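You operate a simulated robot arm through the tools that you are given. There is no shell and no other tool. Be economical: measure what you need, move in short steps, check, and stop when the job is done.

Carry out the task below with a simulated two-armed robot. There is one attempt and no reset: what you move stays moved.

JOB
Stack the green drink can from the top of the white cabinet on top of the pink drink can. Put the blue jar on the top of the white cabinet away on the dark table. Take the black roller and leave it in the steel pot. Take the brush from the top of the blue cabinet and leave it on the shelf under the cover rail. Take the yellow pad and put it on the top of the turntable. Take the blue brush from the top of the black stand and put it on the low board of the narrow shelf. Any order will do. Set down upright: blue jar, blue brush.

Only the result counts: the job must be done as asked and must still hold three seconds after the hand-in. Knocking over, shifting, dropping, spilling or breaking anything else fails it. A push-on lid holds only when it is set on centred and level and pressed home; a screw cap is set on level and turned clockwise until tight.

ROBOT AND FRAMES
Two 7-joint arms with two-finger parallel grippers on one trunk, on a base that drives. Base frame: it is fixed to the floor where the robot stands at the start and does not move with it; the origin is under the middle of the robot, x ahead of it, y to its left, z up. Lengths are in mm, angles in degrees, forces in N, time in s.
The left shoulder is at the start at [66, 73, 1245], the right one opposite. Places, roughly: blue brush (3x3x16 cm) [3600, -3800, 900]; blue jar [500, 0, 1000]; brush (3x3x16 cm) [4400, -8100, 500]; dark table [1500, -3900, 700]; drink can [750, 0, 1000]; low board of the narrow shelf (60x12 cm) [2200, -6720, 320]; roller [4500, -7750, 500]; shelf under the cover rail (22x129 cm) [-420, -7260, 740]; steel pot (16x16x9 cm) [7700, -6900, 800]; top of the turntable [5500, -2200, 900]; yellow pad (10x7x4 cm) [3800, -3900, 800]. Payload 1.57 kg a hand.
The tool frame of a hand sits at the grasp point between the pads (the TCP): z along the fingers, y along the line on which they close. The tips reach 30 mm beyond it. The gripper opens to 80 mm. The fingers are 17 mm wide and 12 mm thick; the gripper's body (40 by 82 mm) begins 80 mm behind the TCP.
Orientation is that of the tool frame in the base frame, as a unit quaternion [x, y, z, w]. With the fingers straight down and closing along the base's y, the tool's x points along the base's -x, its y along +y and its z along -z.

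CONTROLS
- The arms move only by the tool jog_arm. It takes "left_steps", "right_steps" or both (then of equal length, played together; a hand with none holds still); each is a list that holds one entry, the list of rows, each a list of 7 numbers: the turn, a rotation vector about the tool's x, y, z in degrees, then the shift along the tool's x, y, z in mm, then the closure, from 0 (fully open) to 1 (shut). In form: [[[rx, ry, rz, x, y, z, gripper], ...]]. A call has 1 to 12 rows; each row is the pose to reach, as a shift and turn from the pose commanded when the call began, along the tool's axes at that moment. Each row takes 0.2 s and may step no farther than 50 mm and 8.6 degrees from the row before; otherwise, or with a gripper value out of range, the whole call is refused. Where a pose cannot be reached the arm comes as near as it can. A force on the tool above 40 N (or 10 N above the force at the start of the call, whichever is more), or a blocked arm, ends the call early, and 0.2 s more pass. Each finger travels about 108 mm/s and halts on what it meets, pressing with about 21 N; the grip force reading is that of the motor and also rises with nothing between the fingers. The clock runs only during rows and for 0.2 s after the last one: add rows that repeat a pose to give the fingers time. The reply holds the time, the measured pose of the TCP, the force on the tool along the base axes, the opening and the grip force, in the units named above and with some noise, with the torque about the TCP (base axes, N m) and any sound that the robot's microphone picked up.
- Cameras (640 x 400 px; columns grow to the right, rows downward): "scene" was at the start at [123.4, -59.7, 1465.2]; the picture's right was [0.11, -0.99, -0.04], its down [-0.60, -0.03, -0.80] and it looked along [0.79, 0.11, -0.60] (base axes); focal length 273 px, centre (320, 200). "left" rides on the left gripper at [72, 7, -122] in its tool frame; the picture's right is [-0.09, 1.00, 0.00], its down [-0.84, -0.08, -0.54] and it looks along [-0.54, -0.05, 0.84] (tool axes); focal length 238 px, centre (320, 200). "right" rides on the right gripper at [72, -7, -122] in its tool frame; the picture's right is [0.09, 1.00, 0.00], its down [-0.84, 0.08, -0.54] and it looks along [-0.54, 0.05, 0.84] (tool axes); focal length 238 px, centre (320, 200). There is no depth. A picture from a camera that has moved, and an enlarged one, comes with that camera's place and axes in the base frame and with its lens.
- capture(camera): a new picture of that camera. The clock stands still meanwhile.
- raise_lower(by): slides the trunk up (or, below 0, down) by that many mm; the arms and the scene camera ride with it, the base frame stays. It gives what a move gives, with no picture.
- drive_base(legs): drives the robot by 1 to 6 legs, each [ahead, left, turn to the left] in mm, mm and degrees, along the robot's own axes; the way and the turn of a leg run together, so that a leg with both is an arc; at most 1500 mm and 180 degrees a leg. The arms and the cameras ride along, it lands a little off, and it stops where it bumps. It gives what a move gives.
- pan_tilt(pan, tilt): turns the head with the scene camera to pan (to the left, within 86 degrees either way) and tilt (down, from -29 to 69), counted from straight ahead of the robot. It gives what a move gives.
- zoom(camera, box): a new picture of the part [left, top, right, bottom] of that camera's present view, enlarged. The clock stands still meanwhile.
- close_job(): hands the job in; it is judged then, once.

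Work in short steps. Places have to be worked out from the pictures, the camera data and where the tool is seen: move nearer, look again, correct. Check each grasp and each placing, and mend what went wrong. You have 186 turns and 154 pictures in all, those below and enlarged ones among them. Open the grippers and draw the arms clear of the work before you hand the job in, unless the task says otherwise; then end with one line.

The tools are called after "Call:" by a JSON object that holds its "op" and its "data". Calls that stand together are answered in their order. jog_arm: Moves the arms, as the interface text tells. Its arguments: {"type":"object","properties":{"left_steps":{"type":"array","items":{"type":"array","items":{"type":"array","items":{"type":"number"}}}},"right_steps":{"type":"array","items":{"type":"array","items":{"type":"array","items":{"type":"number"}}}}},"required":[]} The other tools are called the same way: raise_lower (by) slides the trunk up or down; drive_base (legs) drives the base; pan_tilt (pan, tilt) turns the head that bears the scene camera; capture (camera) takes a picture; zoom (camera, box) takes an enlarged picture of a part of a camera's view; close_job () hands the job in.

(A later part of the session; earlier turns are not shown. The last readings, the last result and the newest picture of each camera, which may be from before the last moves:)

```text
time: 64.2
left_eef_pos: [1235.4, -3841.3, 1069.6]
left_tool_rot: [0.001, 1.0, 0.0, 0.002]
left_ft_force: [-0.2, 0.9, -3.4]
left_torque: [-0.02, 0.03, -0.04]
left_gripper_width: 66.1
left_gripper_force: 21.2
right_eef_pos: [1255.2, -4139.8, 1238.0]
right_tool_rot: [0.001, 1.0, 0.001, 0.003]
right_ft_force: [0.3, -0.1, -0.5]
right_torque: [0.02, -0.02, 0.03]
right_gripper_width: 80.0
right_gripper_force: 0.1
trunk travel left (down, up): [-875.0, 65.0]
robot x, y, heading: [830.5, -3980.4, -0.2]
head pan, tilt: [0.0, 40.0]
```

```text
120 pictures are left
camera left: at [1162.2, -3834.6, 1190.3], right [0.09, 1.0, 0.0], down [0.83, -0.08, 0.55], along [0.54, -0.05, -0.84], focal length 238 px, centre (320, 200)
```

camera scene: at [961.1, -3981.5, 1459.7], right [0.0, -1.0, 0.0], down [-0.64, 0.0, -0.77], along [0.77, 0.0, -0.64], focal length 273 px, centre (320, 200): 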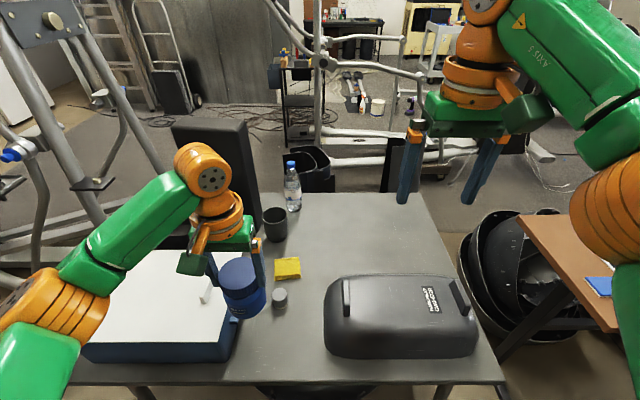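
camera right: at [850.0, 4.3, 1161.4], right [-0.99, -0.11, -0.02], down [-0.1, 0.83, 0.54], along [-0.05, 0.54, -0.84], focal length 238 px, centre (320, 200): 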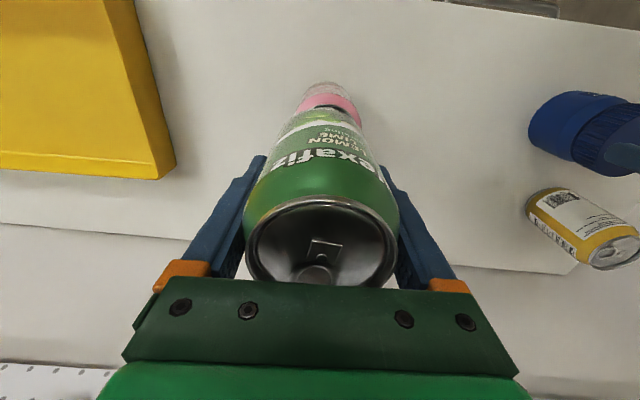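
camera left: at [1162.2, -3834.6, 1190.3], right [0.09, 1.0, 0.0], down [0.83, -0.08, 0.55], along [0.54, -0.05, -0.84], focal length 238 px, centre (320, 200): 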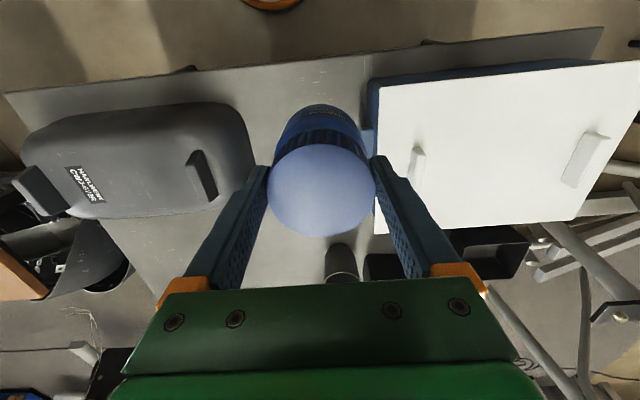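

Spot centre refined to ≈(1262,-3880), table z≈715. Shifting left hand there and lowering the trunk 190.

Call:
{"op": "jog_arm", "data": {"left_steps": [[[0, 0, 0, -14, -20, 0, 1], [0, 0, 0, -27, -39, 0, 1], [0, 0, 0, -27, -39, 0, 1]]]}}

Call:
{"op": "raise_lower", "data": {"by": -190}}

Call:
{"op": "capture", "data": {"camera": "scene"}}

Call:
{"op": "capture", "data": {"camera": "left"}}

```text
time: 65.0
left_eef_pos: [1265.4, -3879.9, 1068.5]
left_tool_rot: [0.001, 1.0, 0.001, 0.001]
left_ft_force: [0.0, -1.0, -4.1]
left_torque: [0.0, -0.01, -0.02]
left_gripper_width: 66.4
left_gripper_force: 20.8
right_eef_pos: [1261.2, -4140.7, 1235.9]
right_tool_rot: [0.002, 1.0, 0.001, 0.001]
right_ft_force: [-0.4, -0.1, 0.0]
right_torque: [0.0, 0.01, 0.02]
right_gripper_width: 80.2
right_gripper_force: 0.1
trunk travel left (down, up): [-875.0, 65.0]
robot x, y, heading: [828.5, -3977.7, -0.4]
head pan, tilt: [0.0, 40.0]
```

```text
time: 67.1
left_eef_pos: [1265.2, -3881.1, 878.2]
left_tool_rot: [0.001, 1.0, 0.001, 0.0]
left_ft_force: [-0.7, -0.5, -3.7]
left_torque: [-0.01, 0.04, -0.01]
left_gripper_width: 66.0
left_gripper_force: 21.2
right_eef_pos: [1260.3, -4140.7, 1047.1]
right_tool_rot: [0.003, 1.0, 0.0, 0.001]
right_ft_force: [0.5, -0.4, -0.4]
right_torque: [0.01, 0.02, 0.01]
right_gripper_width: 80.1
right_gripper_force: 0.0
trunk travel left (down, up): [-685.0, 255.0]
robot x, y, heading: [827.1, -3979.4, -0.4]
head pan, tilt: [0.0, 40.0]
```

```text
119 pictures are left
camera scene: at [965.9, -3982.0, 1269.2], right [0.0, -1.0, 0.0], down [-0.64, 0.0, -0.77], along [0.77, 0.0, -0.64], focal length 273 px, centre (320, 200)
```

scene: 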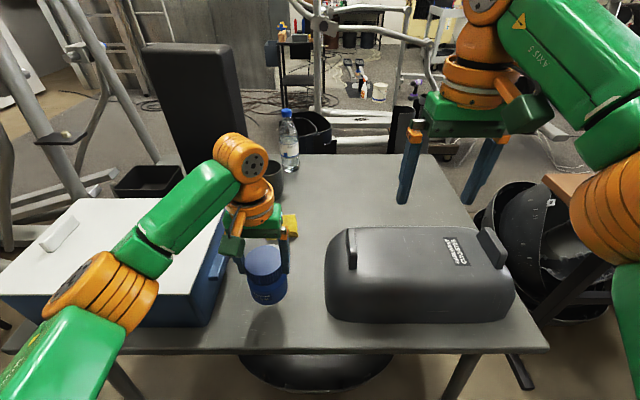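

```text
118 pictures are left
camera left: at [1192.6, -3874.0, 999.3], right [0.09, 1.0, 0.0], down [0.84, -0.08, 0.54], along [0.54, -0.05, -0.84], focal length 238 px, centre (320, 200)
```

left: 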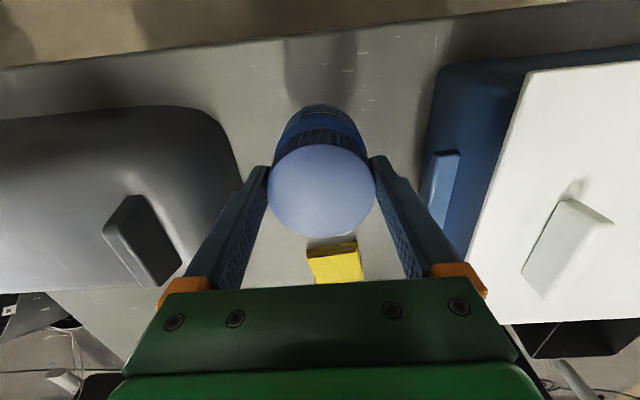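

Before descending further I check the left elbow's clearance over the blue box.

Call:
{"op": "zoom", "data": {"camera": "scene", "box": [0, 180, 320, 380]}}

```text
2.00 times, centred on (160, 280) of scene
camera zoom: at [965.9, -3982.0, 1269.2], right [0.0, -1.0, 0.0], down [-0.64, 0.0, -0.77], along [0.77, 0.0, -0.64], focal length 546 px, centre (640, 40)
```

zoom: 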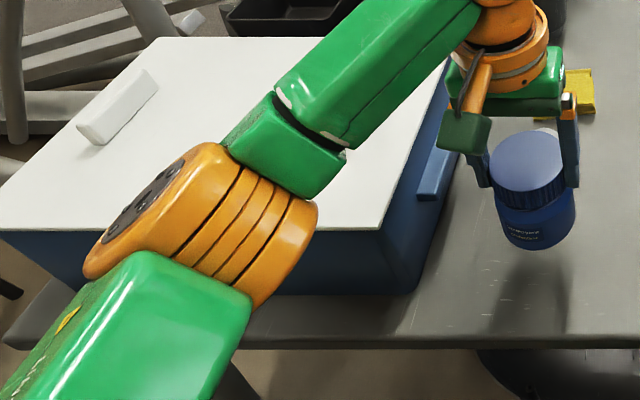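

Elbow is only ~20 mm above box-top height, so I'll raise a bit, swing the base 20° around the hand (robot to the right) so the elbow stays in front of the table, and then lower.

Call:
{"op": "raise_lower", "data": {"by": 80}}

Call:
{"op": "drive_base", "data": {"legs": [[35, -150, 20]]}}

Call:
{"op": "capture", "data": {"camera": "scene"}}

```text
time: 68.3
left_eef_pos: [1264.5, -3880.1, 957.2]
left_tool_rot: [0.001, 1.0, 0.001, 0.0]
left_ft_force: [-1.3, -0.2, -3.4]
left_torque: [-0.02, 0.05, -0.01]
left_gripper_width: 66.3
left_gripper_force: 20.7
right_eef_pos: [1260.3, -4141.2, 1126.2]
right_tool_rot: [0.002, 1.0, 0.001, 0.0]
right_ft_force: [-0.7, 0.3, 0.3]
right_torque: [0.01, 0.01, -0.02]
right_gripper_width: 80.0
right_gripper_force: 0.1
trunk travel left (down, up): [-765.0, 175.0]
robot x, y, heading: [829.1, -3978.9, -0.2]
head pan, tilt: [0.0, 40.0]
```

```text
time: 69.8
left_eef_pos: [1265.4, -3878.8, 957.8]
left_tool_rot: [-0.172, 0.985, 0.0, 0.001]
left_ft_force: [0.2, -0.4, -2.9]
left_torque: [-0.04, 0.04, 0.0]
left_gripper_width: 65.9
left_gripper_force: 20.7
right_eef_pos: [1348.3, -4125.8, 1127.5]
right_tool_rot: [-0.172, 0.985, 0.0, 0.001]
right_ft_force: [0.1, -0.4, 0.7]
right_torque: [0.02, 0.0, 0.0]
right_gripper_width: 79.9
right_gripper_force: 0.0
trunk travel left (down, up): [-765.0, 175.0]
robot x, y, heading: [891.4, -4120.5, 19.8]
head pan, tilt: [0.0, 40.0]
```

```text
116 pictures are left
camera scene: at [1016.7, -4075.6, 1349.2], right [0.34, -0.94, 0.0], down [-0.6, -0.22, -0.77], along [0.72, 0.26, -0.64], focal length 273 px, centre (320, 200)
```

scene: 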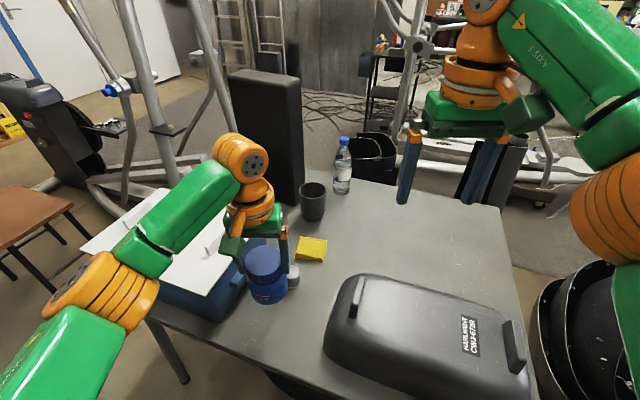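

Hand stayed in place and the elbow is now clear in front of the table. Lowering trunk 100.

Call:
{"op": "raise_lower", "data": {"by": -100}}

Call:
{"op": "zoom", "data": {"camera": "scene", "box": [80, 140, 360, 360]}}

```text
time: 71.1
left_eef_pos: [1265.6, -3879.6, 857.5]
left_tool_rot: [-0.172, 0.985, 0.001, 0.0]
left_ft_force: [0.4, 0.3, -3.6]
left_torque: [0.01, 0.0, 0.0]
left_gripper_width: 66.2
left_gripper_force: 20.7
right_eef_pos: [1350.2, -4127.6, 1026.1]
right_tool_rot: [-0.171, 0.985, 0.001, 0.001]
right_ft_force: [0.1, 0.1, 0.5]
right_torque: [0.05, 0.01, 0.0]
right_gripper_width: 80.1
right_gripper_force: 0.1
trunk travel left (down, up): [-665.0, 275.0]
robot x, y, heading: [891.7, -4121.8, 19.9]
head pan, tilt: [0.0, 40.0]
```

```text
1.82 times, centred on (220, 250) of scene
camera zoom: at [1017.9, -4077.2, 1249.1], right [0.34, -0.94, 0.0], down [-0.61, -0.22, -0.77], along [0.72, 0.26, -0.64], focal length 497 px, centre (502, 109)
```

zoom: 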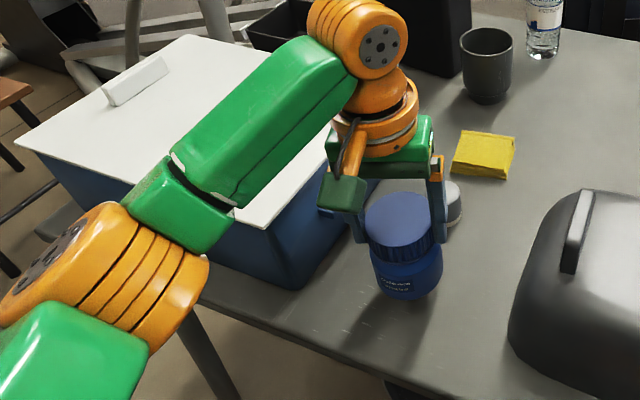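

Jar is clear of everything; lowering with the arm in small steps until contact.

Call:
{"op": "jog_arm", "data": {"left_steps": [[[0, 0, 0, 0, 0, 8, 1], [0, 0, 0, 0, 0, 15, 1], [0, 0, 0, 0, 0, 19, 1], [0, 0, 0, 0, 0, 22, 1], [0, 0, 0, 0, 0, 24, 1], [0, 0, 0, 0, 0, 24, 1]]]}}

Call:
{"op": "zoom", "data": {"camera": "scene", "box": [200, 180, 360, 300]}}

```text
time: 72.5
left_eef_pos: [1266.0, -3880.3, 834.0]
left_tool_rot: [-0.171, 0.985, 0.001, 0.0]
left_ft_force: [-0.1, 0.6, -3.4]
left_torque: [0.0, 0.04, 0.03]
left_gripper_width: 66.0
left_gripper_force: 20.9
right_eef_pos: [1350.5, -4126.2, 1026.4]
right_tool_rot: [-0.171, 0.985, 0.001, 0.0]
right_ft_force: [0.4, 0.1, 0.0]
right_torque: [0.01, -0.03, 0.01]
right_gripper_width: 80.2
right_gripper_force: 0.0
trunk travel left (down, up): [-665.0, 275.0]
robot x, y, heading: [892.6, -4123.2, 19.7]
head pan, tilt: [0.0, 40.0]
```

```text
3.33 times, centred on (280, 240) of scene
camera zoom: at [1018.0, -4077.1, 1249.1], right [0.34, -0.94, 0.0], down [-0.61, -0.22, -0.77], along [0.72, 0.26, -0.64], focal length 910 px, centre (453, 67)
```

zoom: 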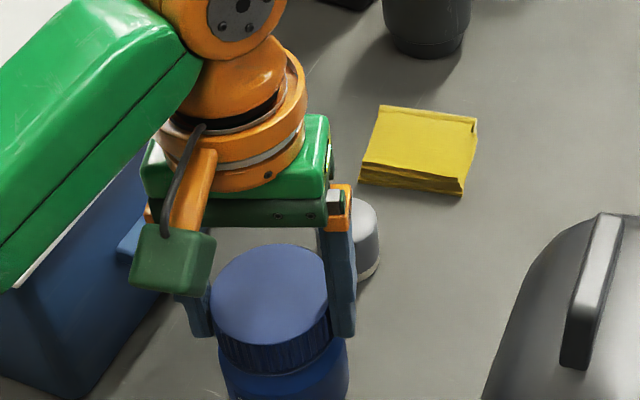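

Continuing down in 2 mm rows, watching the force.

Call:
{"op": "jog_arm", "data": {"left_steps": [[[0, 0, 0, 0, 0, 2, 1], [0, 0, 0, 0, 0, 4, 1], [0, 0, 0, 0, 0, 6, 1], [0, 0, 0, 0, 0, 8, 1], [0, 0, 0, 0, 0, 10, 1]]]}}

Call:
{"op": "zoom", "data": {"camera": "scene", "box": [200, 220, 360, 340]}}

```text
time: 73.7
left_eef_pos: [1265.5, -3880.5, 824.5]
left_tool_rot: [-0.171, 0.985, 0.001, 0.001]
left_ft_force: [1.1, -0.2, -3.4]
left_torque: [-0.01, 0.02, 0.03]
left_gripper_width: 66.0
left_gripper_force: 20.5
right_eef_pos: [1349.3, -4125.8, 1026.2]
right_tool_rot: [-0.171, 0.985, 0.001, 0.001]
right_ft_force: [0.1, -0.4, 0.3]
right_torque: [-0.02, 0.03, 0.02]
right_gripper_width: 79.8
right_gripper_force: 0.1
trunk travel left (down, up): [-665.0, 275.0]
robot x, y, heading: [891.7, -4120.2, 19.9]
head pan, tilt: [0.0, 40.0]
```

```text
3.33 times, centred on (280, 280) of scene
camera zoom: at [1018.0, -4077.1, 1249.1], right [0.34, -0.94, 0.0], down [-0.61, -0.22, -0.77], along [0.72, 0.26, -0.64], focal length 910 px, centre (453, -67)
```

zoom: 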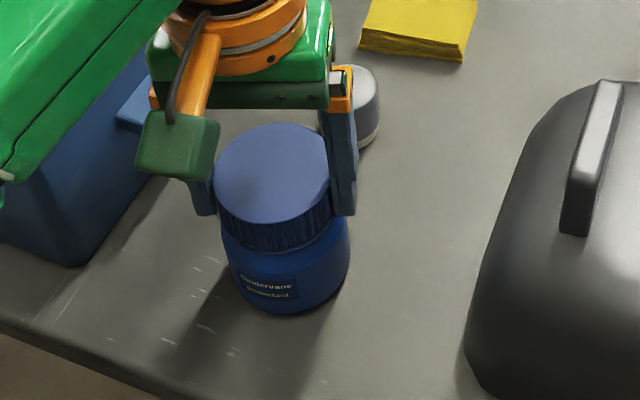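

Nearly down; going on in small rows.

Call:
{"op": "jog_arm", "data": {"left_steps": [[[0, 0, 0, 0, 0, 1.5, 1], [0, 0, 0, 0, 0, 3, 1], [0, 0, 0, 0, 0, 4.5, 1], [0, 0, 0, 0, 0, 4.5, 1]]]}}

```text
time: 74.7
left_eef_pos: [1265.1, -3879.6, 818.7]
left_tool_rot: [-0.172, 0.985, 0.0, 0.001]
left_ft_force: [-1.0, -0.7, -3.4]
left_torque: [0.0, 0.02, -0.01]
left_gripper_width: 66.0
left_gripper_force: 21.3
right_eef_pos: [1348.6, -4127.0, 1027.1]
right_tool_rot: [-0.171, 0.985, 0.0, 0.001]
right_ft_force: [-0.6, 0.5, -0.6]
right_torque: [0.02, 0.01, 0.01]
right_gripper_width: 80.1
right_gripper_force: 0.1
trunk travel left (down, up): [-665.0, 275.0]
robot x, y, heading: [889.1, -4118.8, 19.7]
head pan, tilt: [0.0, 40.0]
```

Call:
{"op": "jog_arm", "data": {"left_steps": [[[0, 0, 0, 0, 0, 1.5, 1], [0, 0, 0, 0, 0, 3, 1], [0, 0, 0, 0, 0, 4.5, 1], [0, 0, 0, 0, 0, 6, 1], [0, 0, 0, 0, 0, 6, 1]]]}}

Call:
{"op": "zoom", "data": {"camera": "scene", "box": [200, 220, 360, 340]}}

```text
time: 75.9
left_eef_pos: [1263.8, -3881.1, 814.5]
left_tool_rot: [-0.171, 0.985, 0.001, 0.002]
left_ft_force: [4.9, 3.7, 21.3]
left_torque: [0.07, -0.16, 0.02]
left_gripper_width: 66.0
left_gripper_force: 21.0
right_eef_pos: [1347.2, -4127.7, 1028.1]
right_tool_rot: [-0.172, 0.985, 0.001, 0.002]
right_ft_force: [0.0, 0.6, 0.4]
right_torque: [-0.02, 0.02, -0.01]
right_gripper_width: 80.3
right_gripper_force: 0.0
trunk travel left (down, up): [-665.0, 275.0]
robot x, y, heading: [889.6, -4120.2, 19.8]
head pan, tilt: [0.0, 40.0]
```

```text
3.33 times, centred on (280, 280) of scene
camera zoom: at [1014.9, -4078.7, 1249.6], right [0.34, -0.94, 0.0], down [-0.6, -0.22, -0.77], along [0.72, 0.26, -0.64], focal length 910 px, centre (453, -67)
```

zoom: 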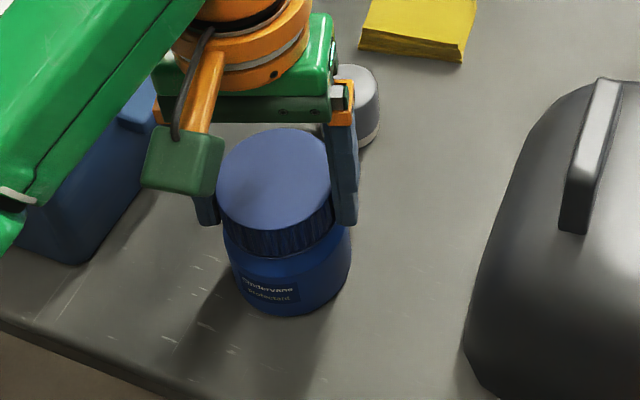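

Down with 21 N contact. Easing, opening, and rising straight up.

Call:
{"op": "jog_arm", "data": {"left_steps": [[[0, 0, 0, 0, 0, -2, 1], [0, 0, 0, 0, 0, -2, 0.1], [0, 0, 0, 0, 0, -2, 0], [0, 0, 0, 0, 0, -2, 0], [0, 0, 0, 0, 0, -30, 0], [0, 0, 0, 0, 0, -75, 0], [0, 0, 0, 0, 0, -120, 0], [0, 0, 0, 0, 0, -150, 0]]]}}

Call:
{"op": "raise_lower", "data": {"by": 150}}

Call:
{"op": "capture", "data": {"camera": "scene"}}

```text
time: 77.7
left_eef_pos: [1264.2, -3882.1, 963.3]
left_tool_rot: [-0.172, 0.985, 0.001, 0.0]
left_ft_force: [-1.0, 0.3, -0.7]
left_torque: [0.02, 0.02, -0.03]
left_gripper_width: 80.2
left_gripper_force: 0.1
right_eef_pos: [1349.2, -4127.9, 1027.2]
right_tool_rot: [-0.171, 0.985, 0.001, 0.0]
right_ft_force: [0.1, -0.5, 0.3]
right_torque: [-0.01, 0.0, 0.01]
right_gripper_width: 79.8
right_gripper_force: 0.1
trunk travel left (down, up): [-665.0, 275.0]
robot x, y, heading: [887.9, -4117.5, 19.6]
head pan, tilt: [0.0, 40.0]
```

```text
time: 79.5
left_eef_pos: [1263.3, -3880.8, 1111.1]
left_tool_rot: [-0.171, 0.985, 0.001, 0.001]
left_ft_force: [-0.8, 0.5, 0.9]
left_torque: [0.01, 0.05, 0.02]
left_gripper_width: 80.1
left_gripper_force: 0.1
right_eef_pos: [1349.7, -4126.3, 1175.7]
right_tool_rot: [-0.171, 0.985, 0.001, 0.001]
right_ft_force: [0.6, 0.7, -0.2]
right_torque: [-0.01, -0.01, -0.02]
right_gripper_width: 80.3
right_gripper_force: 0.0
trunk travel left (down, up): [-815.0, 125.0]
robot x, y, heading: [890.0, -4119.0, 19.9]
head pan, tilt: [0.0, 40.0]
```

```text
111 pictures are left
camera scene: at [1017.3, -4077.6, 1399.2], right [0.34, -0.94, 0.0], down [-0.61, -0.22, -0.77], along [0.72, 0.26, -0.64], focal length 273 px, centre (320, 200)
```

scene: 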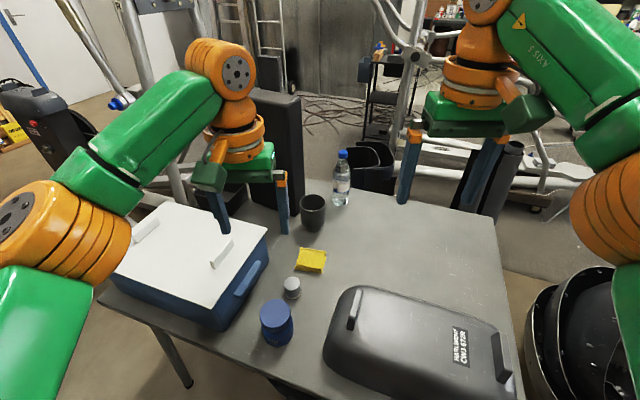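

Jar is upright on the table. Backing away and surveying for a route to the black stand at (3600,-3800).

Call:
{"op": "drive_base", "data": {"legs": [[-380, 0, 0]]}}

Call:
{"op": "pan_tilt", "data": {"pan": 0, "tilt": 15}}

Call:
{"op": "raise_lower", "data": {"by": 125}}

Call:
{"op": "capture", "data": {"camera": "scene"}}

Call:
{"op": "pan_tilt", "data": {"pan": -70, "tilt": 20}}

Call:
{"op": "capture", "data": {"camera": "scene"}}

```text
time: 81.9
left_eef_pos: [905.4, -4007.4, 1111.3]
left_tool_rot: [-0.173, 0.985, 0.001, 0.001]
left_ft_force: [0.1, -0.1, -0.3]
left_torque: [-0.01, -0.01, 0.01]
left_gripper_width: 79.9
left_gripper_force: 0.0
right_eef_pos: [993.3, -4255.3, 1176.4]
right_tool_rot: [-0.173, 0.985, 0.001, -0.001]
right_ft_force: [-0.5, 0.4, -0.2]
right_torque: [-0.02, -0.03, -0.03]
right_gripper_width: 80.0
right_gripper_force: 0.1
trunk travel left (down, up): [-815.0, 125.0]
robot x, y, heading: [532.0, -4249.4, 19.9]
head pan, tilt: [0.0, 40.0]
```

```text
time: 82.8
left_eef_pos: [904.3, -4008.0, 1111.4]
left_tool_rot: [-0.174, 0.985, 0.001, 0.001]
left_ft_force: [-0.1, 0.3, -0.6]
left_torque: [0.01, 0.01, 0.03]
left_gripper_width: 80.1
left_gripper_force: 0.0
right_eef_pos: [990.3, -4254.6, 1176.4]
right_tool_rot: [-0.172, 0.985, 0.001, 0.001]
right_ft_force: [0.3, 0.2, 0.2]
right_torque: [0.03, -0.01, 0.0]
right_gripper_width: 80.0
right_gripper_force: 0.1
trunk travel left (down, up): [-815.0, 125.0]
robot x, y, heading: [531.0, -4252.3, 20.1]
head pan, tilt: [0.0, 15.0]
```

```text
time: 84.3
left_eef_pos: [903.8, -4008.0, 1237.1]
left_tool_rot: [-0.173, 0.985, 0.001, 0.001]
left_ft_force: [0.0, -0.1, -0.9]
left_torque: [-0.03, 0.0, 0.01]
left_gripper_width: 79.9
left_gripper_force: 0.1
right_eef_pos: [991.3, -4253.7, 1301.3]
right_tool_rot: [-0.172, 0.985, 0.001, 0.001]
right_ft_force: [0.1, 0.6, -0.5]
right_torque: [0.01, 0.01, 0.0]
right_gripper_width: 80.1
right_gripper_force: 0.0
trunk travel left (down, up): [-940.0, 0.0]
robot x, y, heading: [534.4, -4251.0, 20.1]
head pan, tilt: [0.0, 15.0]
```

```text
110 pictures are left
camera scene: at [666.5, -4203.7, 1563.8], right [0.34, -0.94, 0.0], down [-0.24, -0.09, -0.97], along [0.91, 0.33, -0.26], focal length 273 px, centre (320, 200)
```

scene: 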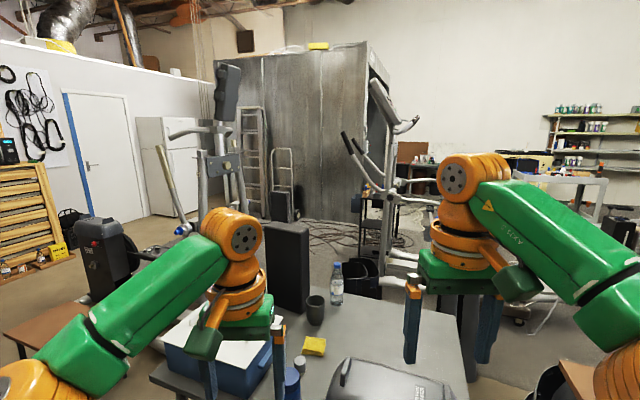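

```text
time: 85.7
left_eef_pos: [905.4, -4008.3, 1237.9]
left_tool_rot: [-0.174, 0.985, 0.002, 0.001]
left_ft_force: [-0.5, 0.4, 0.5]
left_torque: [0.0, 0.02, 0.02]
left_gripper_width: 80.2
left_gripper_force: 0.1
right_eef_pos: [991.3, -4253.8, 1301.8]
right_tool_rot: [-0.172, 0.985, 0.001, 0.002]
right_ft_force: [0.1, 0.0, -0.4]
right_torque: [0.02, -0.03, -0.01]
right_gripper_width: 80.0
right_gripper_force: 0.1
trunk travel left (down, up): [-940.0, 0.0]
robot x, y, heading: [531.7, -4248.8, 20.0]
head pan, tilt: [-70.0, 20.0]
```

```text
109 pictures are left
camera scene: at [638.6, -4306.9, 1555.7], right [-0.77, -0.64, 0.0], down [-0.22, 0.26, -0.94], along [0.6, -0.72, -0.34], focal length 273 px, centre (320, 200)
```

scene: 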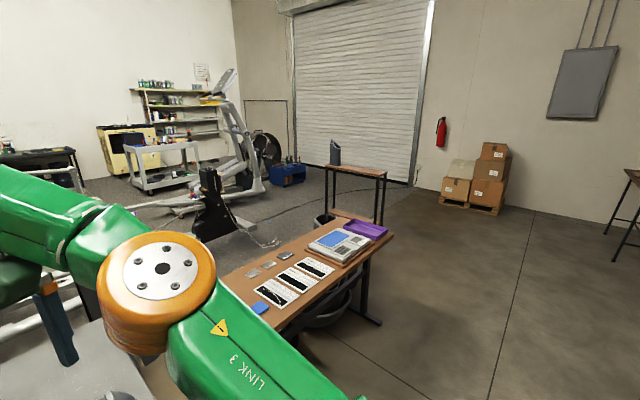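

Blue cabinet and narrow shelf are visible to the south-east. Zooming to judge the obstacles on the southern route.

Call:
{"op": "zoom", "data": {"camera": "scene", "box": [60, 100, 420, 320]}}

Call:
{"op": "pan_tilt", "data": {"pan": -15, "tilt": 18}}

Call:
{"op": "zoom", "data": {"camera": "scene", "box": [200, 100, 440, 260]}}

```text
1.78 times, centred on (240, 210) of scene
camera zoom: at [638.6, -4306.9, 1555.7], right [-0.77, -0.64, 0.0], down [-0.22, 0.26, -0.94], along [0.6, -0.72, -0.34], focal length 486 px, centre (462, 182)
```

zoom: 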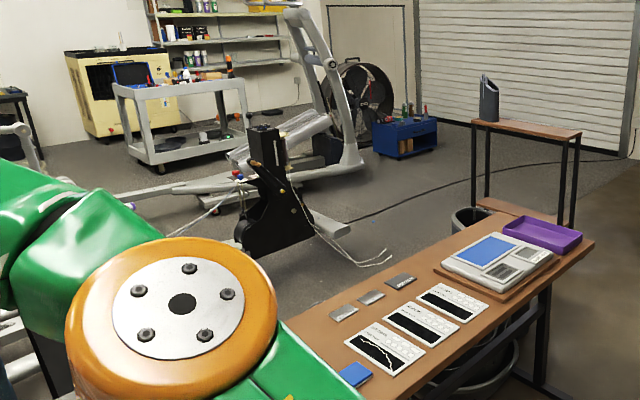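

```text
time: 86.9
left_eef_pos: [903.7, -4008.7, 1235.8]
left_tool_rot: [-0.173, 0.985, 0.002, 0.001]
left_ft_force: [0.7, -0.7, 0.3]
left_torque: [0.03, -0.01, 0.02]
left_gripper_width: 79.9
left_gripper_force: 0.1
right_eef_pos: [990.6, -4255.2, 1302.4]
right_tool_rot: [-0.173, 0.985, 0.001, 0.002]
right_ft_force: [-0.1, -0.4, -0.4]
right_torque: [0.0, 0.0, 0.01]
right_gripper_width: 79.6
right_gripper_force: 0.1
trunk travel left (down, up): [-940.0, 0.0]
robot x, y, heading: [531.0, -4248.4, 19.9]
head pan, tilt: [-15.0, 18.0]
```

```text
2.50 times, centred on (320, 180) of scene
camera zoom: at [671.5, -4227.7, 1558.9], right [0.09, -1.0, 0.0], down [-0.31, -0.03, -0.95], along [0.95, 0.08, -0.31], focal length 683 px, centre (320, 250)
```

zoom: 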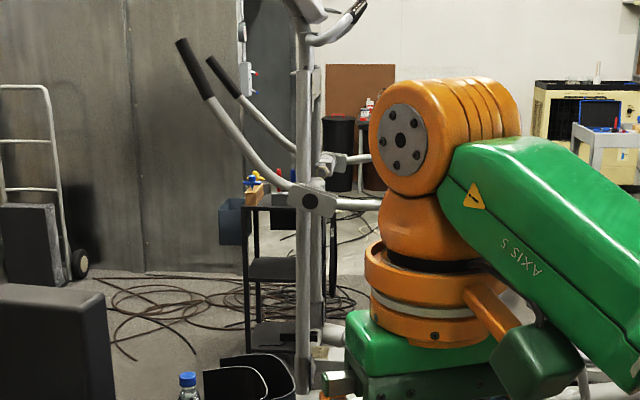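

I'll take the southern route: down the aisle to (≈560,-6300) and turn to face +x.

Call:
{"op": "drive_base", "data": {"legs": [[0, 0, -110], [1100, 0, 0], [1000, 0, 0], [0, 0, 90]]}}

Call:
{"op": "pan_tilt", "data": {"pan": 0, "tilt": 20}}

Call:
{"op": "capture", "data": {"camera": "scene"}}

```text
time: 105.8
left_eef_pos: [1035.6, -6244.5, 1236.7]
left_tool_rot: [-0.017, 1.0, 0.001, 0.001]
left_ft_force: [-0.4, 0.3, 0.5]
left_torque: [0.03, 0.05, -0.01]
left_gripper_width: 80.1
left_gripper_force: 0.0
right_eef_pos: [1041.3, -6506.7, 1302.0]
right_tool_rot: [-0.016, 1.0, 0.0, 0.001]
right_ft_force: [-0.3, -0.8, -0.2]
right_torque: [0.02, 0.01, 0.02]
right_gripper_width: 80.1
right_gripper_force: 0.0
trunk travel left (down, up): [-940.0, 0.0]
robot x, y, heading: [602.5, -6360.7, 1.9]
head pan, tilt: [-15.0, 18.0]
```

```text
time: 106.5
left_eef_pos: [1036.9, -6244.6, 1238.9]
left_tool_rot: [-0.017, 1.0, 0.001, 0.001]
left_ft_force: [-0.1, 0.3, 0.3]
left_torque: [0.0, 0.04, -0.04]
left_gripper_width: 79.8
left_gripper_force: 0.0
right_eef_pos: [1041.0, -6505.7, 1301.8]
right_tool_rot: [-0.016, 1.0, 0.001, 0.001]
right_ft_force: [-0.6, 0.5, -1.1]
right_torque: [0.0, 0.01, -0.01]
right_gripper_width: 79.8
right_gripper_force: 0.0
trunk travel left (down, up): [-940.0, 0.0]
robot x, y, heading: [604.5, -6359.3, 1.9]
head pan, tilt: [0.0, 20.0]
```

```text
106 pictures are left
camera scene: at [750.2, -6357.3, 1555.7], right [0.03, -1.0, 0.0], down [-0.34, -0.01, -0.94], along [0.94, 0.03, -0.34], focal length 273 px, centre (320, 200)
```

scene: 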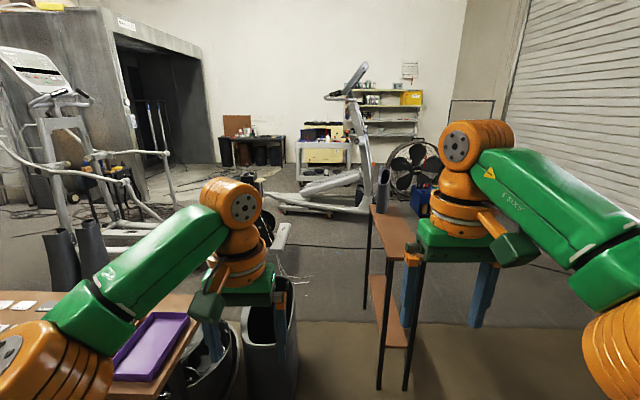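

The narrow shelf runs along x at y≈-6720; open floor lies south of it. I'll pass south of it towards the blue cabinet first (roller and brush).

Call:
{"op": "drive_base", "data": {"legs": [[0, -1000, -2], [1400, 0, 0], [1300, 0, 0]]}}

Call:
{"op": "capture", "data": {"camera": "scene"}}

```text
time: 124.2
left_eef_pos: [3701.2, -7296.1, 1238.7]
left_tool_rot: [0.007, 1.0, 0.002, 0.0]
left_ft_force: [-0.6, 0.5, 0.2]
left_torque: [0.0, -0.01, -0.04]
left_gripper_width: 79.8
left_gripper_force: 0.1
right_eef_pos: [3695.6, -7555.3, 1302.9]
right_tool_rot: [0.006, 1.0, 0.001, 0.002]
right_ft_force: [0.0, -0.1, -1.0]
right_torque: [0.02, -0.02, 0.0]
right_gripper_width: 79.8
right_gripper_force: 0.0
trunk travel left (down, up): [-940.0, 0.0]
robot x, y, heading: [3266.2, -7394.5, -0.4]
head pan, tilt: [0.0, 20.0]
```

```text
105 pictures are left
camera scene: at [3410.1, -7394.6, 1555.8], right [-0.01, -1.0, 0.0], down [-0.34, 0.0, -0.94], along [0.94, -0.01, -0.34], focal length 273 px, centre (320, 200)
```

scene: 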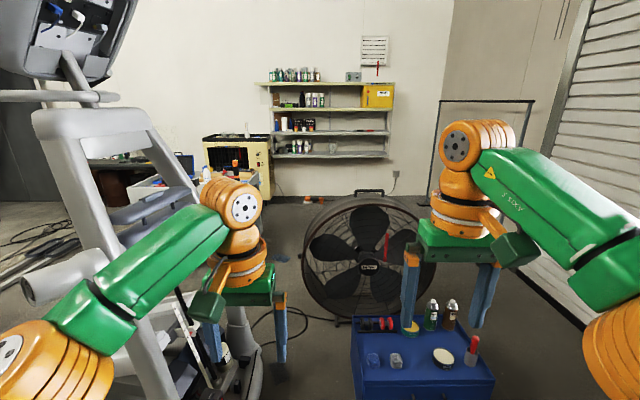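

Blue cabinet right ahead. Tilting down and zooming on its top.

Call:
{"op": "pan_tilt", "data": {"pan": -15, "tilt": 40}}

Call:
{"op": "zoom", "data": {"camera": "scene", "box": [220, 100, 420, 260]}}

```text
time: 125.0
left_eef_pos: [3701.5, -7295.0, 1237.4]
left_tool_rot: [0.007, 1.0, 0.001, 0.001]
left_ft_force: [-0.1, 0.1, 0.6]
left_torque: [0.03, 0.02, 0.0]
left_gripper_width: 79.8
left_gripper_force: 0.1
right_eef_pos: [3695.7, -7555.2, 1302.1]
right_tool_rot: [0.008, 1.0, 0.002, 0.0]
right_ft_force: [-0.4, 0.2, -0.3]
right_torque: [-0.05, -0.02, 0.02]
right_gripper_width: 79.6
right_gripper_force: 0.1
trunk travel left (down, up): [-940.0, 0.0]
robot x, y, heading: [3267.4, -7390.1, -0.7]
head pan, tilt: [-15.0, 40.0]
```

```text
2.50 times, centred on (320, 180) of scene
camera zoom: at [3400.1, -7416.5, 1524.3], right [-0.27, -0.96, 0.0], down [-0.62, 0.17, -0.77], along [0.74, -0.21, -0.64], focal length 683 px, centre (320, 250)
```

zoom: 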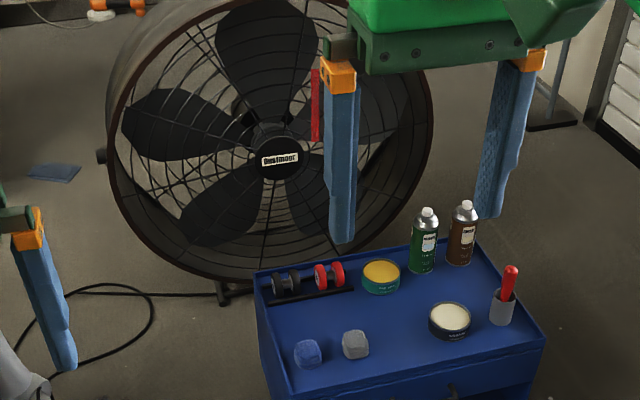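

Cabinet top is at z≈416, spanning x 4257–4650, y -7560…-8170. Brush (red handle) at ≈(4328,-8100), black roller ≈(4545,-7658). First go for the brush with the left hand.

Call:
{"op": "drive_base", "data": {"legs": [[0, -820, 0.6], [620, 0, 0]]}}

Call:
{"op": "pan_tilt", "data": {"pan": 10, "tilt": 62}}

Call:
{"op": "raise_lower", "data": {"by": -350}}

Call:
{"op": "capture", "data": {"camera": "scene"}}

Call:
{"op": "capture", "data": {"camera": "left"}}

```text
time: 132.4
left_eef_pos: [4302.6, -8097.5, 1237.5]
left_tool_rot: [-0.009, 1.0, 0.0, 0.002]
left_ft_force: [-0.1, -0.3, 0.6]
left_torque: [-0.01, -0.02, 0.01]
left_gripper_width: 80.1
left_gripper_force: 0.0
right_eef_pos: [4303.9, -8359.1, 1302.0]
right_tool_rot: [-0.008, 1.0, 0.001, 0.002]
right_ft_force: [0.1, 0.6, -0.2]
right_torque: [0.01, -0.03, -0.01]
right_gripper_width: 80.0
right_gripper_force: 0.1
trunk travel left (down, up): [-940.0, 0.0]
robot x, y, heading: [3875.2, -8204.7, 1.3]
head pan, tilt: [-15.0, 40.0]
```

```text
time: 133.3
left_eef_pos: [4306.0, -8097.3, 1237.3]
left_tool_rot: [-0.01, 1.0, 0.0, 0.001]
left_ft_force: [-0.6, 0.3, 0.7]
left_torque: [0.0, 0.0, 0.0]
left_gripper_width: 80.1
left_gripper_force: 0.1
right_eef_pos: [4306.3, -8358.3, 1302.2]
right_tool_rot: [-0.008, 1.0, 0.001, 0.001]
right_ft_force: [-0.3, -0.9, 0.2]
right_torque: [0.03, 0.03, -0.01]
right_gripper_width: 79.9
right_gripper_force: 0.1
trunk travel left (down, up): [-940.0, 0.0]
robot x, y, heading: [3875.9, -8204.6, 1.3]
head pan, tilt: [10.0, 62.0]
```

```text
time: 136.8
left_eef_pos: [4304.8, -8098.0, 888.3]
left_tool_rot: [-0.009, 1.0, 0.0, 0.001]
left_ft_force: [-0.2, 0.4, 0.0]
left_torque: [0.01, -0.01, 0.04]
left_gripper_width: 79.9
left_gripper_force: 0.1
right_eef_pos: [4306.7, -8358.3, 951.7]
right_tool_rot: [-0.008, 1.0, 0.002, 0.001]
right_ft_force: [0.6, 0.1, 0.7]
right_torque: [0.0, 0.04, 0.03]
right_gripper_width: 80.0
right_gripper_force: 0.1
trunk travel left (down, up): [-590.0, 350.0]
robot x, y, heading: [3872.8, -8208.0, 1.1]
head pan, tilt: [10.0, 62.0]
```

```text
103 pictures are left
camera scene: at [3986.6, -8194.6, 1145.2], right [0.19, -0.98, 0.0], down [-0.87, -0.17, -0.47], along [0.46, 0.09, -0.88], focal length 273 px, centre (320, 200)
```

scene: 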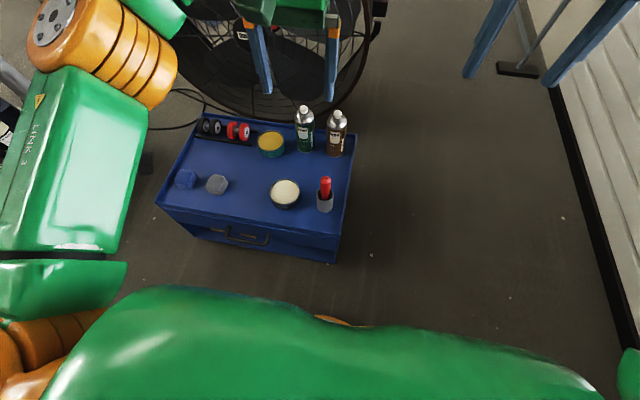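

```text
102 pictures are left
camera left: at [4232.1, -8092.9, 1009.0], right [0.08, 1.0, 0.0], down [0.84, -0.06, 0.54], along [0.54, -0.04, -0.84], focal length 238 px, centre (320, 200)
```

left: 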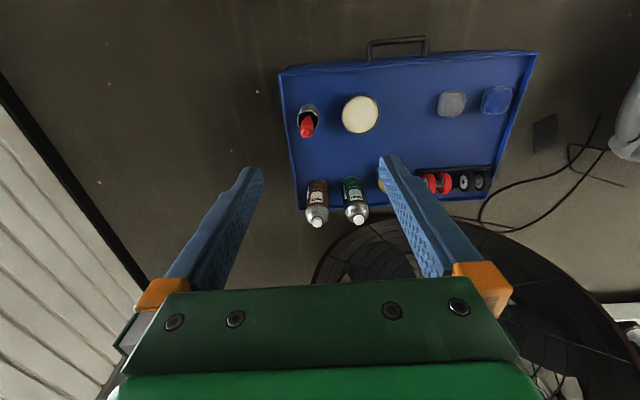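

Zooming on the brush and the rollers from the left camera.

Call:
{"op": "zoom", "data": {"camera": "left", "box": [275, 80, 395, 160]}}

Call:
{"op": "zoom", "data": {"camera": "scene", "box": [180, 95, 360, 215]}}

```text
5.00 times, centred on (335, 120) of left
camera zoom: at [4232.1, -8092.9, 1009.0], right [0.08, 1.0, 0.0], down [0.84, -0.06, 0.54], along [0.54, -0.04, -0.84], focal length 1192 px, centre (245, 600)
```

zoom: 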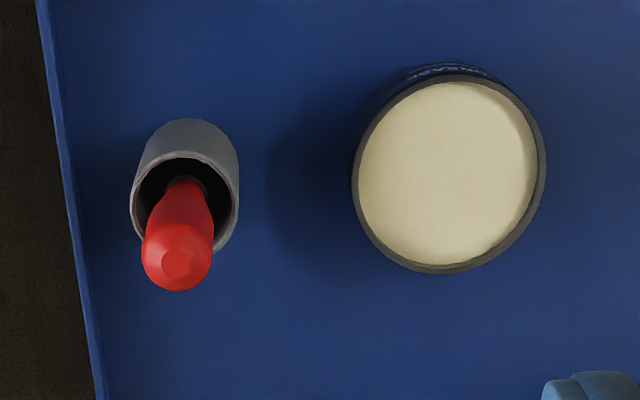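

```text
3.33 times, centred on (270, 155) of scene
camera zoom: at [3986.6, -8194.6, 1145.2], right [0.19, -0.98, 0.0], down [-0.87, -0.17, -0.47], along [0.46, 0.09, -0.88], focal length 910 px, centre (487, 350)
```

zoom: 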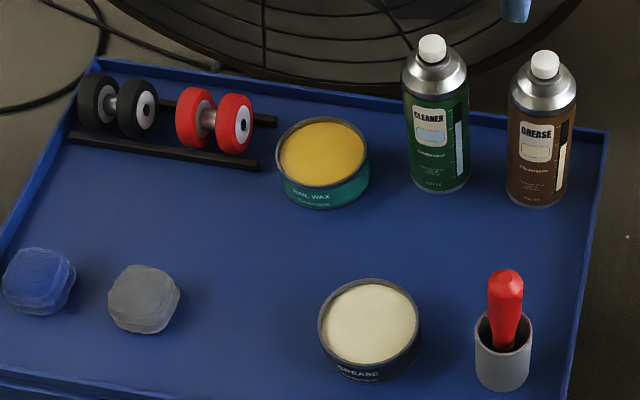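

Triangulated: brush handle top ≈(4379,-8133,521), in a grey cup with rim z≈428. Driving 70 ahead, shifting the left hand over it and lowering the trunk 250.

Call:
{"op": "drive_base", "data": {"legs": [[72, 0, 0]]}}

Call:
{"op": "jog_arm", "data": {"left_steps": [[[0, 0, 0, 0, -18, 0, 0], [0, 0, 0, 0, -34, 0, 0.2], [0, 0, 0, 0, -34, 0, 0.2]]]}}

Call:
{"op": "raise_lower", "data": {"by": -250}}

Call:
{"op": "capture", "data": {"camera": "left"}}

Call:
{"op": "capture", "data": {"camera": "scene"}}

```text
time: 137.8
left_eef_pos: [4375.5, -8096.3, 887.9]
left_tool_rot: [-0.009, 1.0, 0.001, 0.002]
left_ft_force: [0.8, 0.4, -0.4]
left_torque: [-0.01, 0.0, 0.02]
left_gripper_width: 79.8
left_gripper_force: 0.1
right_eef_pos: [4376.1, -8358.6, 952.1]
right_tool_rot: [-0.009, 1.0, 0.001, 0.001]
right_ft_force: [0.0, -0.5, -1.0]
right_torque: [0.0, 0.03, 0.0]
right_gripper_width: 80.2
right_gripper_force: 0.1
trunk travel left (down, up): [-590.0, 350.0]
robot x, y, heading: [3946.5, -8203.3, 0.9]
head pan, tilt: [10.0, 62.0]
```

```text
time: 138.6
left_eef_pos: [4375.8, -8130.9, 887.0]
left_tool_rot: [-0.009, 1.0, 0.001, 0.001]
left_ft_force: [0.7, 0.2, 0.9]
left_torque: [-0.01, 0.01, -0.01]
left_gripper_width: 63.9
left_gripper_force: 0.0
right_eef_pos: [4376.9, -8356.9, 951.8]
right_tool_rot: [-0.009, 1.0, 0.0, 0.001]
right_ft_force: [0.4, 0.4, 0.0]
right_torque: [0.02, 0.01, -0.02]
right_gripper_width: 79.9
right_gripper_force: 0.1
trunk travel left (down, up): [-590.0, 350.0]
robot x, y, heading: [3943.2, -8202.4, 0.7]
head pan, tilt: [10.0, 62.0]
```

```text
time: 141.2
left_eef_pos: [4377.0, -8130.1, 636.3]
left_tool_rot: [-0.009, 1.0, 0.001, 0.001]
left_ft_force: [-0.5, 0.1, 0.2]
left_torque: [-0.03, -0.01, -0.04]
left_gripper_width: 64.2
left_gripper_force: 0.0
right_eef_pos: [4376.8, -8358.8, 701.3]
right_tool_rot: [-0.009, 1.0, 0.001, 0.001]
right_ft_force: [0.5, -0.2, 0.1]
right_torque: [0.0, 0.01, 0.04]
right_gripper_width: 80.1
right_gripper_force: 0.0
trunk travel left (down, up): [-340.0, 600.0]
robot x, y, heading: [3948.3, -8207.4, 0.9]
head pan, tilt: [10.0, 62.0]
```

```text
99 pictures are left
camera left: at [4303.6, -8125.5, 758.6], right [0.07, 1.0, 0.0], down [0.84, -0.06, 0.54], along [0.54, -0.04, -0.84], focal length 238 px, centre (320, 200)
```

left: 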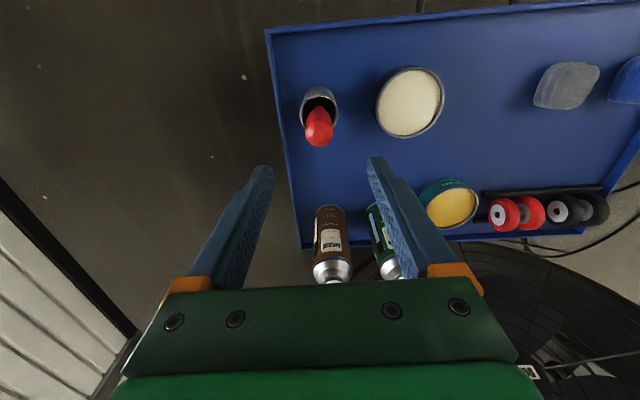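

```text
98 pictures are left
camera scene: at [4058.1, -8193.3, 895.3], right [0.19, -0.98, 0.0], down [-0.87, -0.17, -0.47], along [0.46, 0.09, -0.88], focal length 273 px, centre (320, 200)
```

scene: 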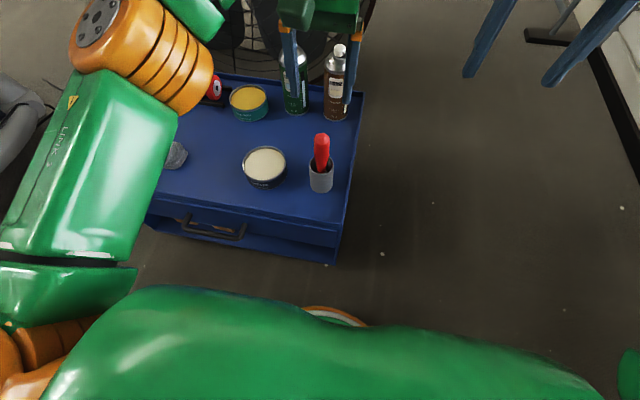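

Aligned within 3 mm. Descending 144 with the arm and closing on the handle.

Call:
{"op": "jog_arm", "data": {"left_steps": [[[0, 0, 0, 0, -3, 36, 0.2], [0, 0, 0, 0, -3, 72, 0.2], [0, 0, 0, 0, -3, 108, 0.2], [0, 0, 0, 0, -3, 144, 0.2], [0, 0, 0, 0, -3, 144, 0.2], [0, 0, 0, 0, -3, 144, 0.6], [0, 0, 0, 0, -3, 144, 1], [0, 0, 0, 0, -3, 144, 1]]]}}

Call:
{"op": "zoom", "data": {"camera": "scene", "box": [220, 60, 420, 220]}}

```text
time: 142.9
left_eef_pos: [4376.7, -8133.3, 494.9]
left_tool_rot: [-0.008, 1.0, 0.001, 0.001]
left_ft_force: [-0.6, -0.2, 0.4]
left_torque: [0.0, -0.01, -0.01]
left_gripper_width: 28.6
left_gripper_force: 21.2
right_eef_pos: [4378.6, -8356.3, 701.0]
right_tool_rot: [-0.009, 1.0, 0.001, 0.001]
right_ft_force: [0.2, -0.6, -0.4]
right_torque: [0.0, 0.01, 0.01]
right_gripper_width: 79.8
right_gripper_force: 0.1
trunk travel left (down, up): [-340.0, 600.0]
robot x, y, heading: [3946.6, -8205.1, 0.9]
head pan, tilt: [10.0, 62.0]
```

```text
2.50 times, centred on (320, 140) of scene
camera zoom: at [4058.2, -8193.3, 895.2], right [0.19, -0.98, 0.0], down [-0.87, -0.17, -0.47], along [0.46, 0.09, -0.88], focal length 683 px, centre (320, 350)
```

zoom: 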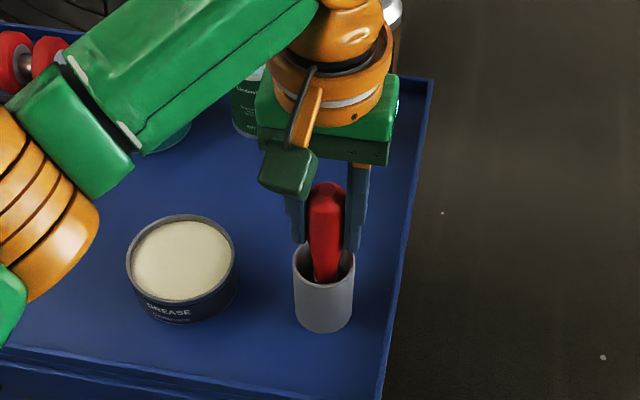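

Handle gripped at 28.6 mm. Lifting straight up, slowly, out of the cup.

Call:
{"op": "jog_arm", "data": {"left_steps": [[[0, 0, 0, 0, 0, -10, 1], [0, 0, 0, 0, 0, -30, 1], [0, 0, 0, 0, 0, -55, 1], [0, 0, 0, 0, 0, -85, 1], [0, 0, 0, 0, 0, -115, 1], [0, 0, 0, 0, 0, -144, 1], [0, 0, 0, 0, 0, -144, 1]]]}}

Call:
{"op": "raise_lower", "data": {"by": 100}}

Call:
{"op": "capture", "data": {"camera": "scene"}}

Call:
{"op": "zoom", "data": {"camera": "left", "box": [220, 20, 460, 220]}}

```text
time: 144.6
left_eef_pos: [4374.8, -8133.6, 637.6]
left_tool_rot: [-0.009, 1.0, 0.0, 0.0]
left_ft_force: [-0.6, 0.4, -0.4]
left_torque: [0.02, 0.03, 0.02]
left_gripper_width: 28.4
left_gripper_force: 21.3
right_eef_pos: [4377.8, -8356.7, 701.9]
right_tool_rot: [-0.009, 1.0, 0.0, 0.001]
right_ft_force: [-0.1, 0.8, -0.2]
right_torque: [0.04, 0.0, 0.03]
right_gripper_width: 80.0
right_gripper_force: 0.1
trunk travel left (down, up): [-340.0, 600.0]
robot x, y, heading: [3946.2, -8205.4, 0.8]
head pan, tilt: [10.0, 62.0]
```

```text
time: 145.9
left_eef_pos: [4374.3, -8134.7, 736.9]
left_tool_rot: [-0.009, 1.0, 0.0, 0.001]
left_ft_force: [0.1, -0.3, 0.3]
left_torque: [-0.01, 0.01, -0.03]
left_gripper_width: 28.5
left_gripper_force: 21.1
right_eef_pos: [4378.5, -8356.6, 801.4]
right_tool_rot: [-0.008, 1.0, 0.001, 0.0]
right_ft_force: [-0.5, 0.9, -0.1]
right_torque: [0.01, -0.03, 0.02]
right_gripper_width: 80.1
right_gripper_force: 0.0
trunk travel left (down, up): [-440.0, 500.0]
robot x, y, heading: [3946.6, -8202.0, 1.2]
head pan, tilt: [10.0, 62.0]
```

```text
96 pictures are left
camera scene: at [4058.5, -8193.3, 995.2], right [0.19, -0.98, 0.0], down [-0.87, -0.17, -0.47], along [0.46, 0.09, -0.88], focal length 273 px, centre (320, 200)
```

scene: 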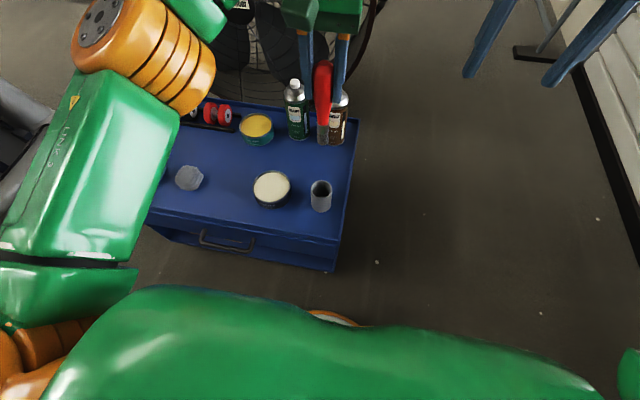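

```text
2.00 times, centred on (340, 120) of left
camera zoom: at [4302.8, -8129.1, 859.0], right [0.07, 1.0, 0.0], down [0.84, -0.06, 0.54], along [0.54, -0.04, -0.84], focal length 477 px, centre (280, 360)
```

zoom: 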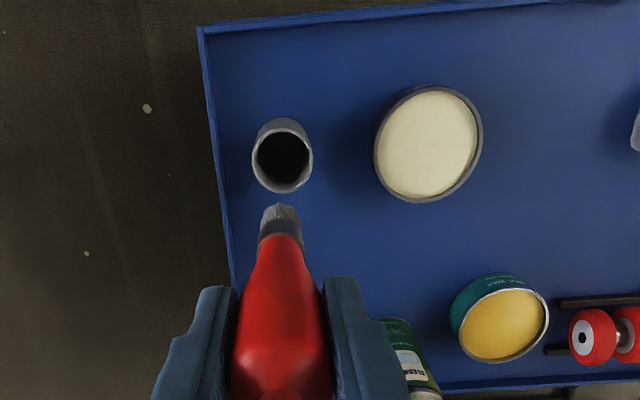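

Brush out of the cup and held. Backing off and shifting left to face the rollers, then I'll tilt the right hand forward to reach the black roller (≈(4588,-7669,400)).

Call:
{"op": "drive_base", "data": {"legs": [[-280, 0, -1], [0, 640, 0], [200, 0, 0]]}}

Call:
{"op": "jog_arm", "data": {"left_steps": [[[0, 0, 0, 20, 0, -30, 1], [0, 0, 0, 40, 0, -60, 1], [0, 0, 0, 60, 0, -90, 1], [0, 0, 0, 80, 0, -120, 1], [0, 0, 0, 80, 0, -120, 1], [0, 0, 0, 80, 0, -120, 1]]], "right_steps": [[[0, -8, 0, 0, 0, 0, 0], [0, -16, 0, 0, 0, 0, 0], [0, -24, 0, 0, 0, 0, 0], [0, -32, 0, 0, 0, 0, 0], [0, -40, 0, 0, 0, 0, 0], [0, -48, 0, 0, 0, 0, 0]]]}}

Call:
{"op": "pan_tilt", "data": {"pan": -5, "tilt": 45}}

Call:
{"op": "capture", "data": {"camera": "scene"}}

```text
time: 152.2
left_eef_pos: [4287.4, -7503.1, 737.5]
left_tool_rot: [-0.005, 1.0, 0.0, 0.0]
left_ft_force: [-0.3, -0.3, -0.1]
left_torque: [0.01, 0.05, 0.0]
left_gripper_width: 28.6
left_gripper_force: 20.2
right_eef_pos: [4288.0, -7726.1, 801.3]
right_tool_rot: [-0.005, 1.0, 0.001, 0.001]
right_ft_force: [-0.1, 0.6, -0.6]
right_torque: [0.0, 0.03, 0.01]
right_gripper_width: 80.0
right_gripper_force: 0.1
trunk travel left (down, up): [-440.0, 500.0]
robot x, y, heading: [3858.9, -7570.5, 0.6]
head pan, tilt: [10.0, 62.0]
```

```text
time: 153.6
left_eef_pos: [4205.4, -7501.3, 858.8]
left_tool_rot: [-0.005, 1.0, 0.001, 0.0]
left_ft_force: [0.1, 1.2, 0.1]
left_torque: [-0.01, 0.0, 0.02]
left_gripper_width: 28.7
left_gripper_force: 21.3
right_eef_pos: [4287.7, -7726.3, 801.5]
right_tool_rot: [-0.002, 0.912, 0.002, 0.409]
right_ft_force: [-0.2, -0.6, -0.3]
right_torque: [-0.02, -0.02, 0.03]
right_gripper_width: 80.3
right_gripper_force: 0.2
trunk travel left (down, up): [-440.0, 500.0]
robot x, y, heading: [3858.2, -7565.6, 0.4]
head pan, tilt: [10.0, 62.0]
```

```text
time: 154.4
left_eef_pos: [4207.6, -7500.8, 859.1]
left_tool_rot: [-0.004, 1.0, 0.001, 0.001]
left_ft_force: [0.6, 0.5, -0.7]
left_torque: [0.01, 0.04, 0.01]
left_gripper_width: 28.4
left_gripper_force: 21.2
right_eef_pos: [4288.1, -7724.9, 801.1]
right_tool_rot: [-0.004, 0.913, 0.003, 0.408]
right_ft_force: [0.7, -0.5, -1.0]
right_torque: [-0.01, 0.03, -0.01]
right_gripper_width: 80.1
right_gripper_force: 0.0
trunk travel left (down, up): [-440.0, 500.0]
robot x, y, heading: [3856.6, -7571.6, 0.6]
head pan, tilt: [-5.0, 45.0]
```

```text
94 pictures are left
camera scene: at [3987.6, -7577.1, 1016.9], right [-0.08, -1.0, 0.0], down [-0.71, 0.05, -0.71], along [0.7, -0.05, -0.71], focal length 273 px, centre (320, 200)
```

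scene: 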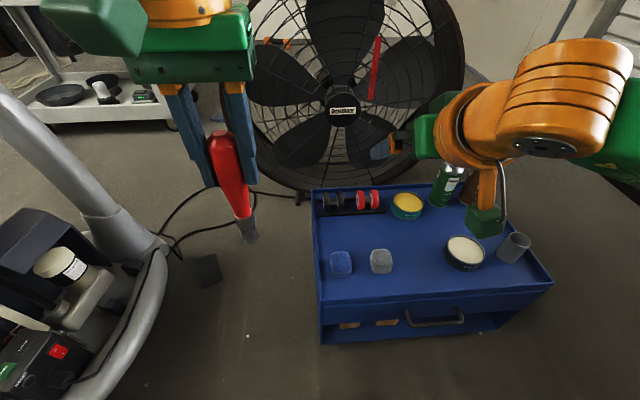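

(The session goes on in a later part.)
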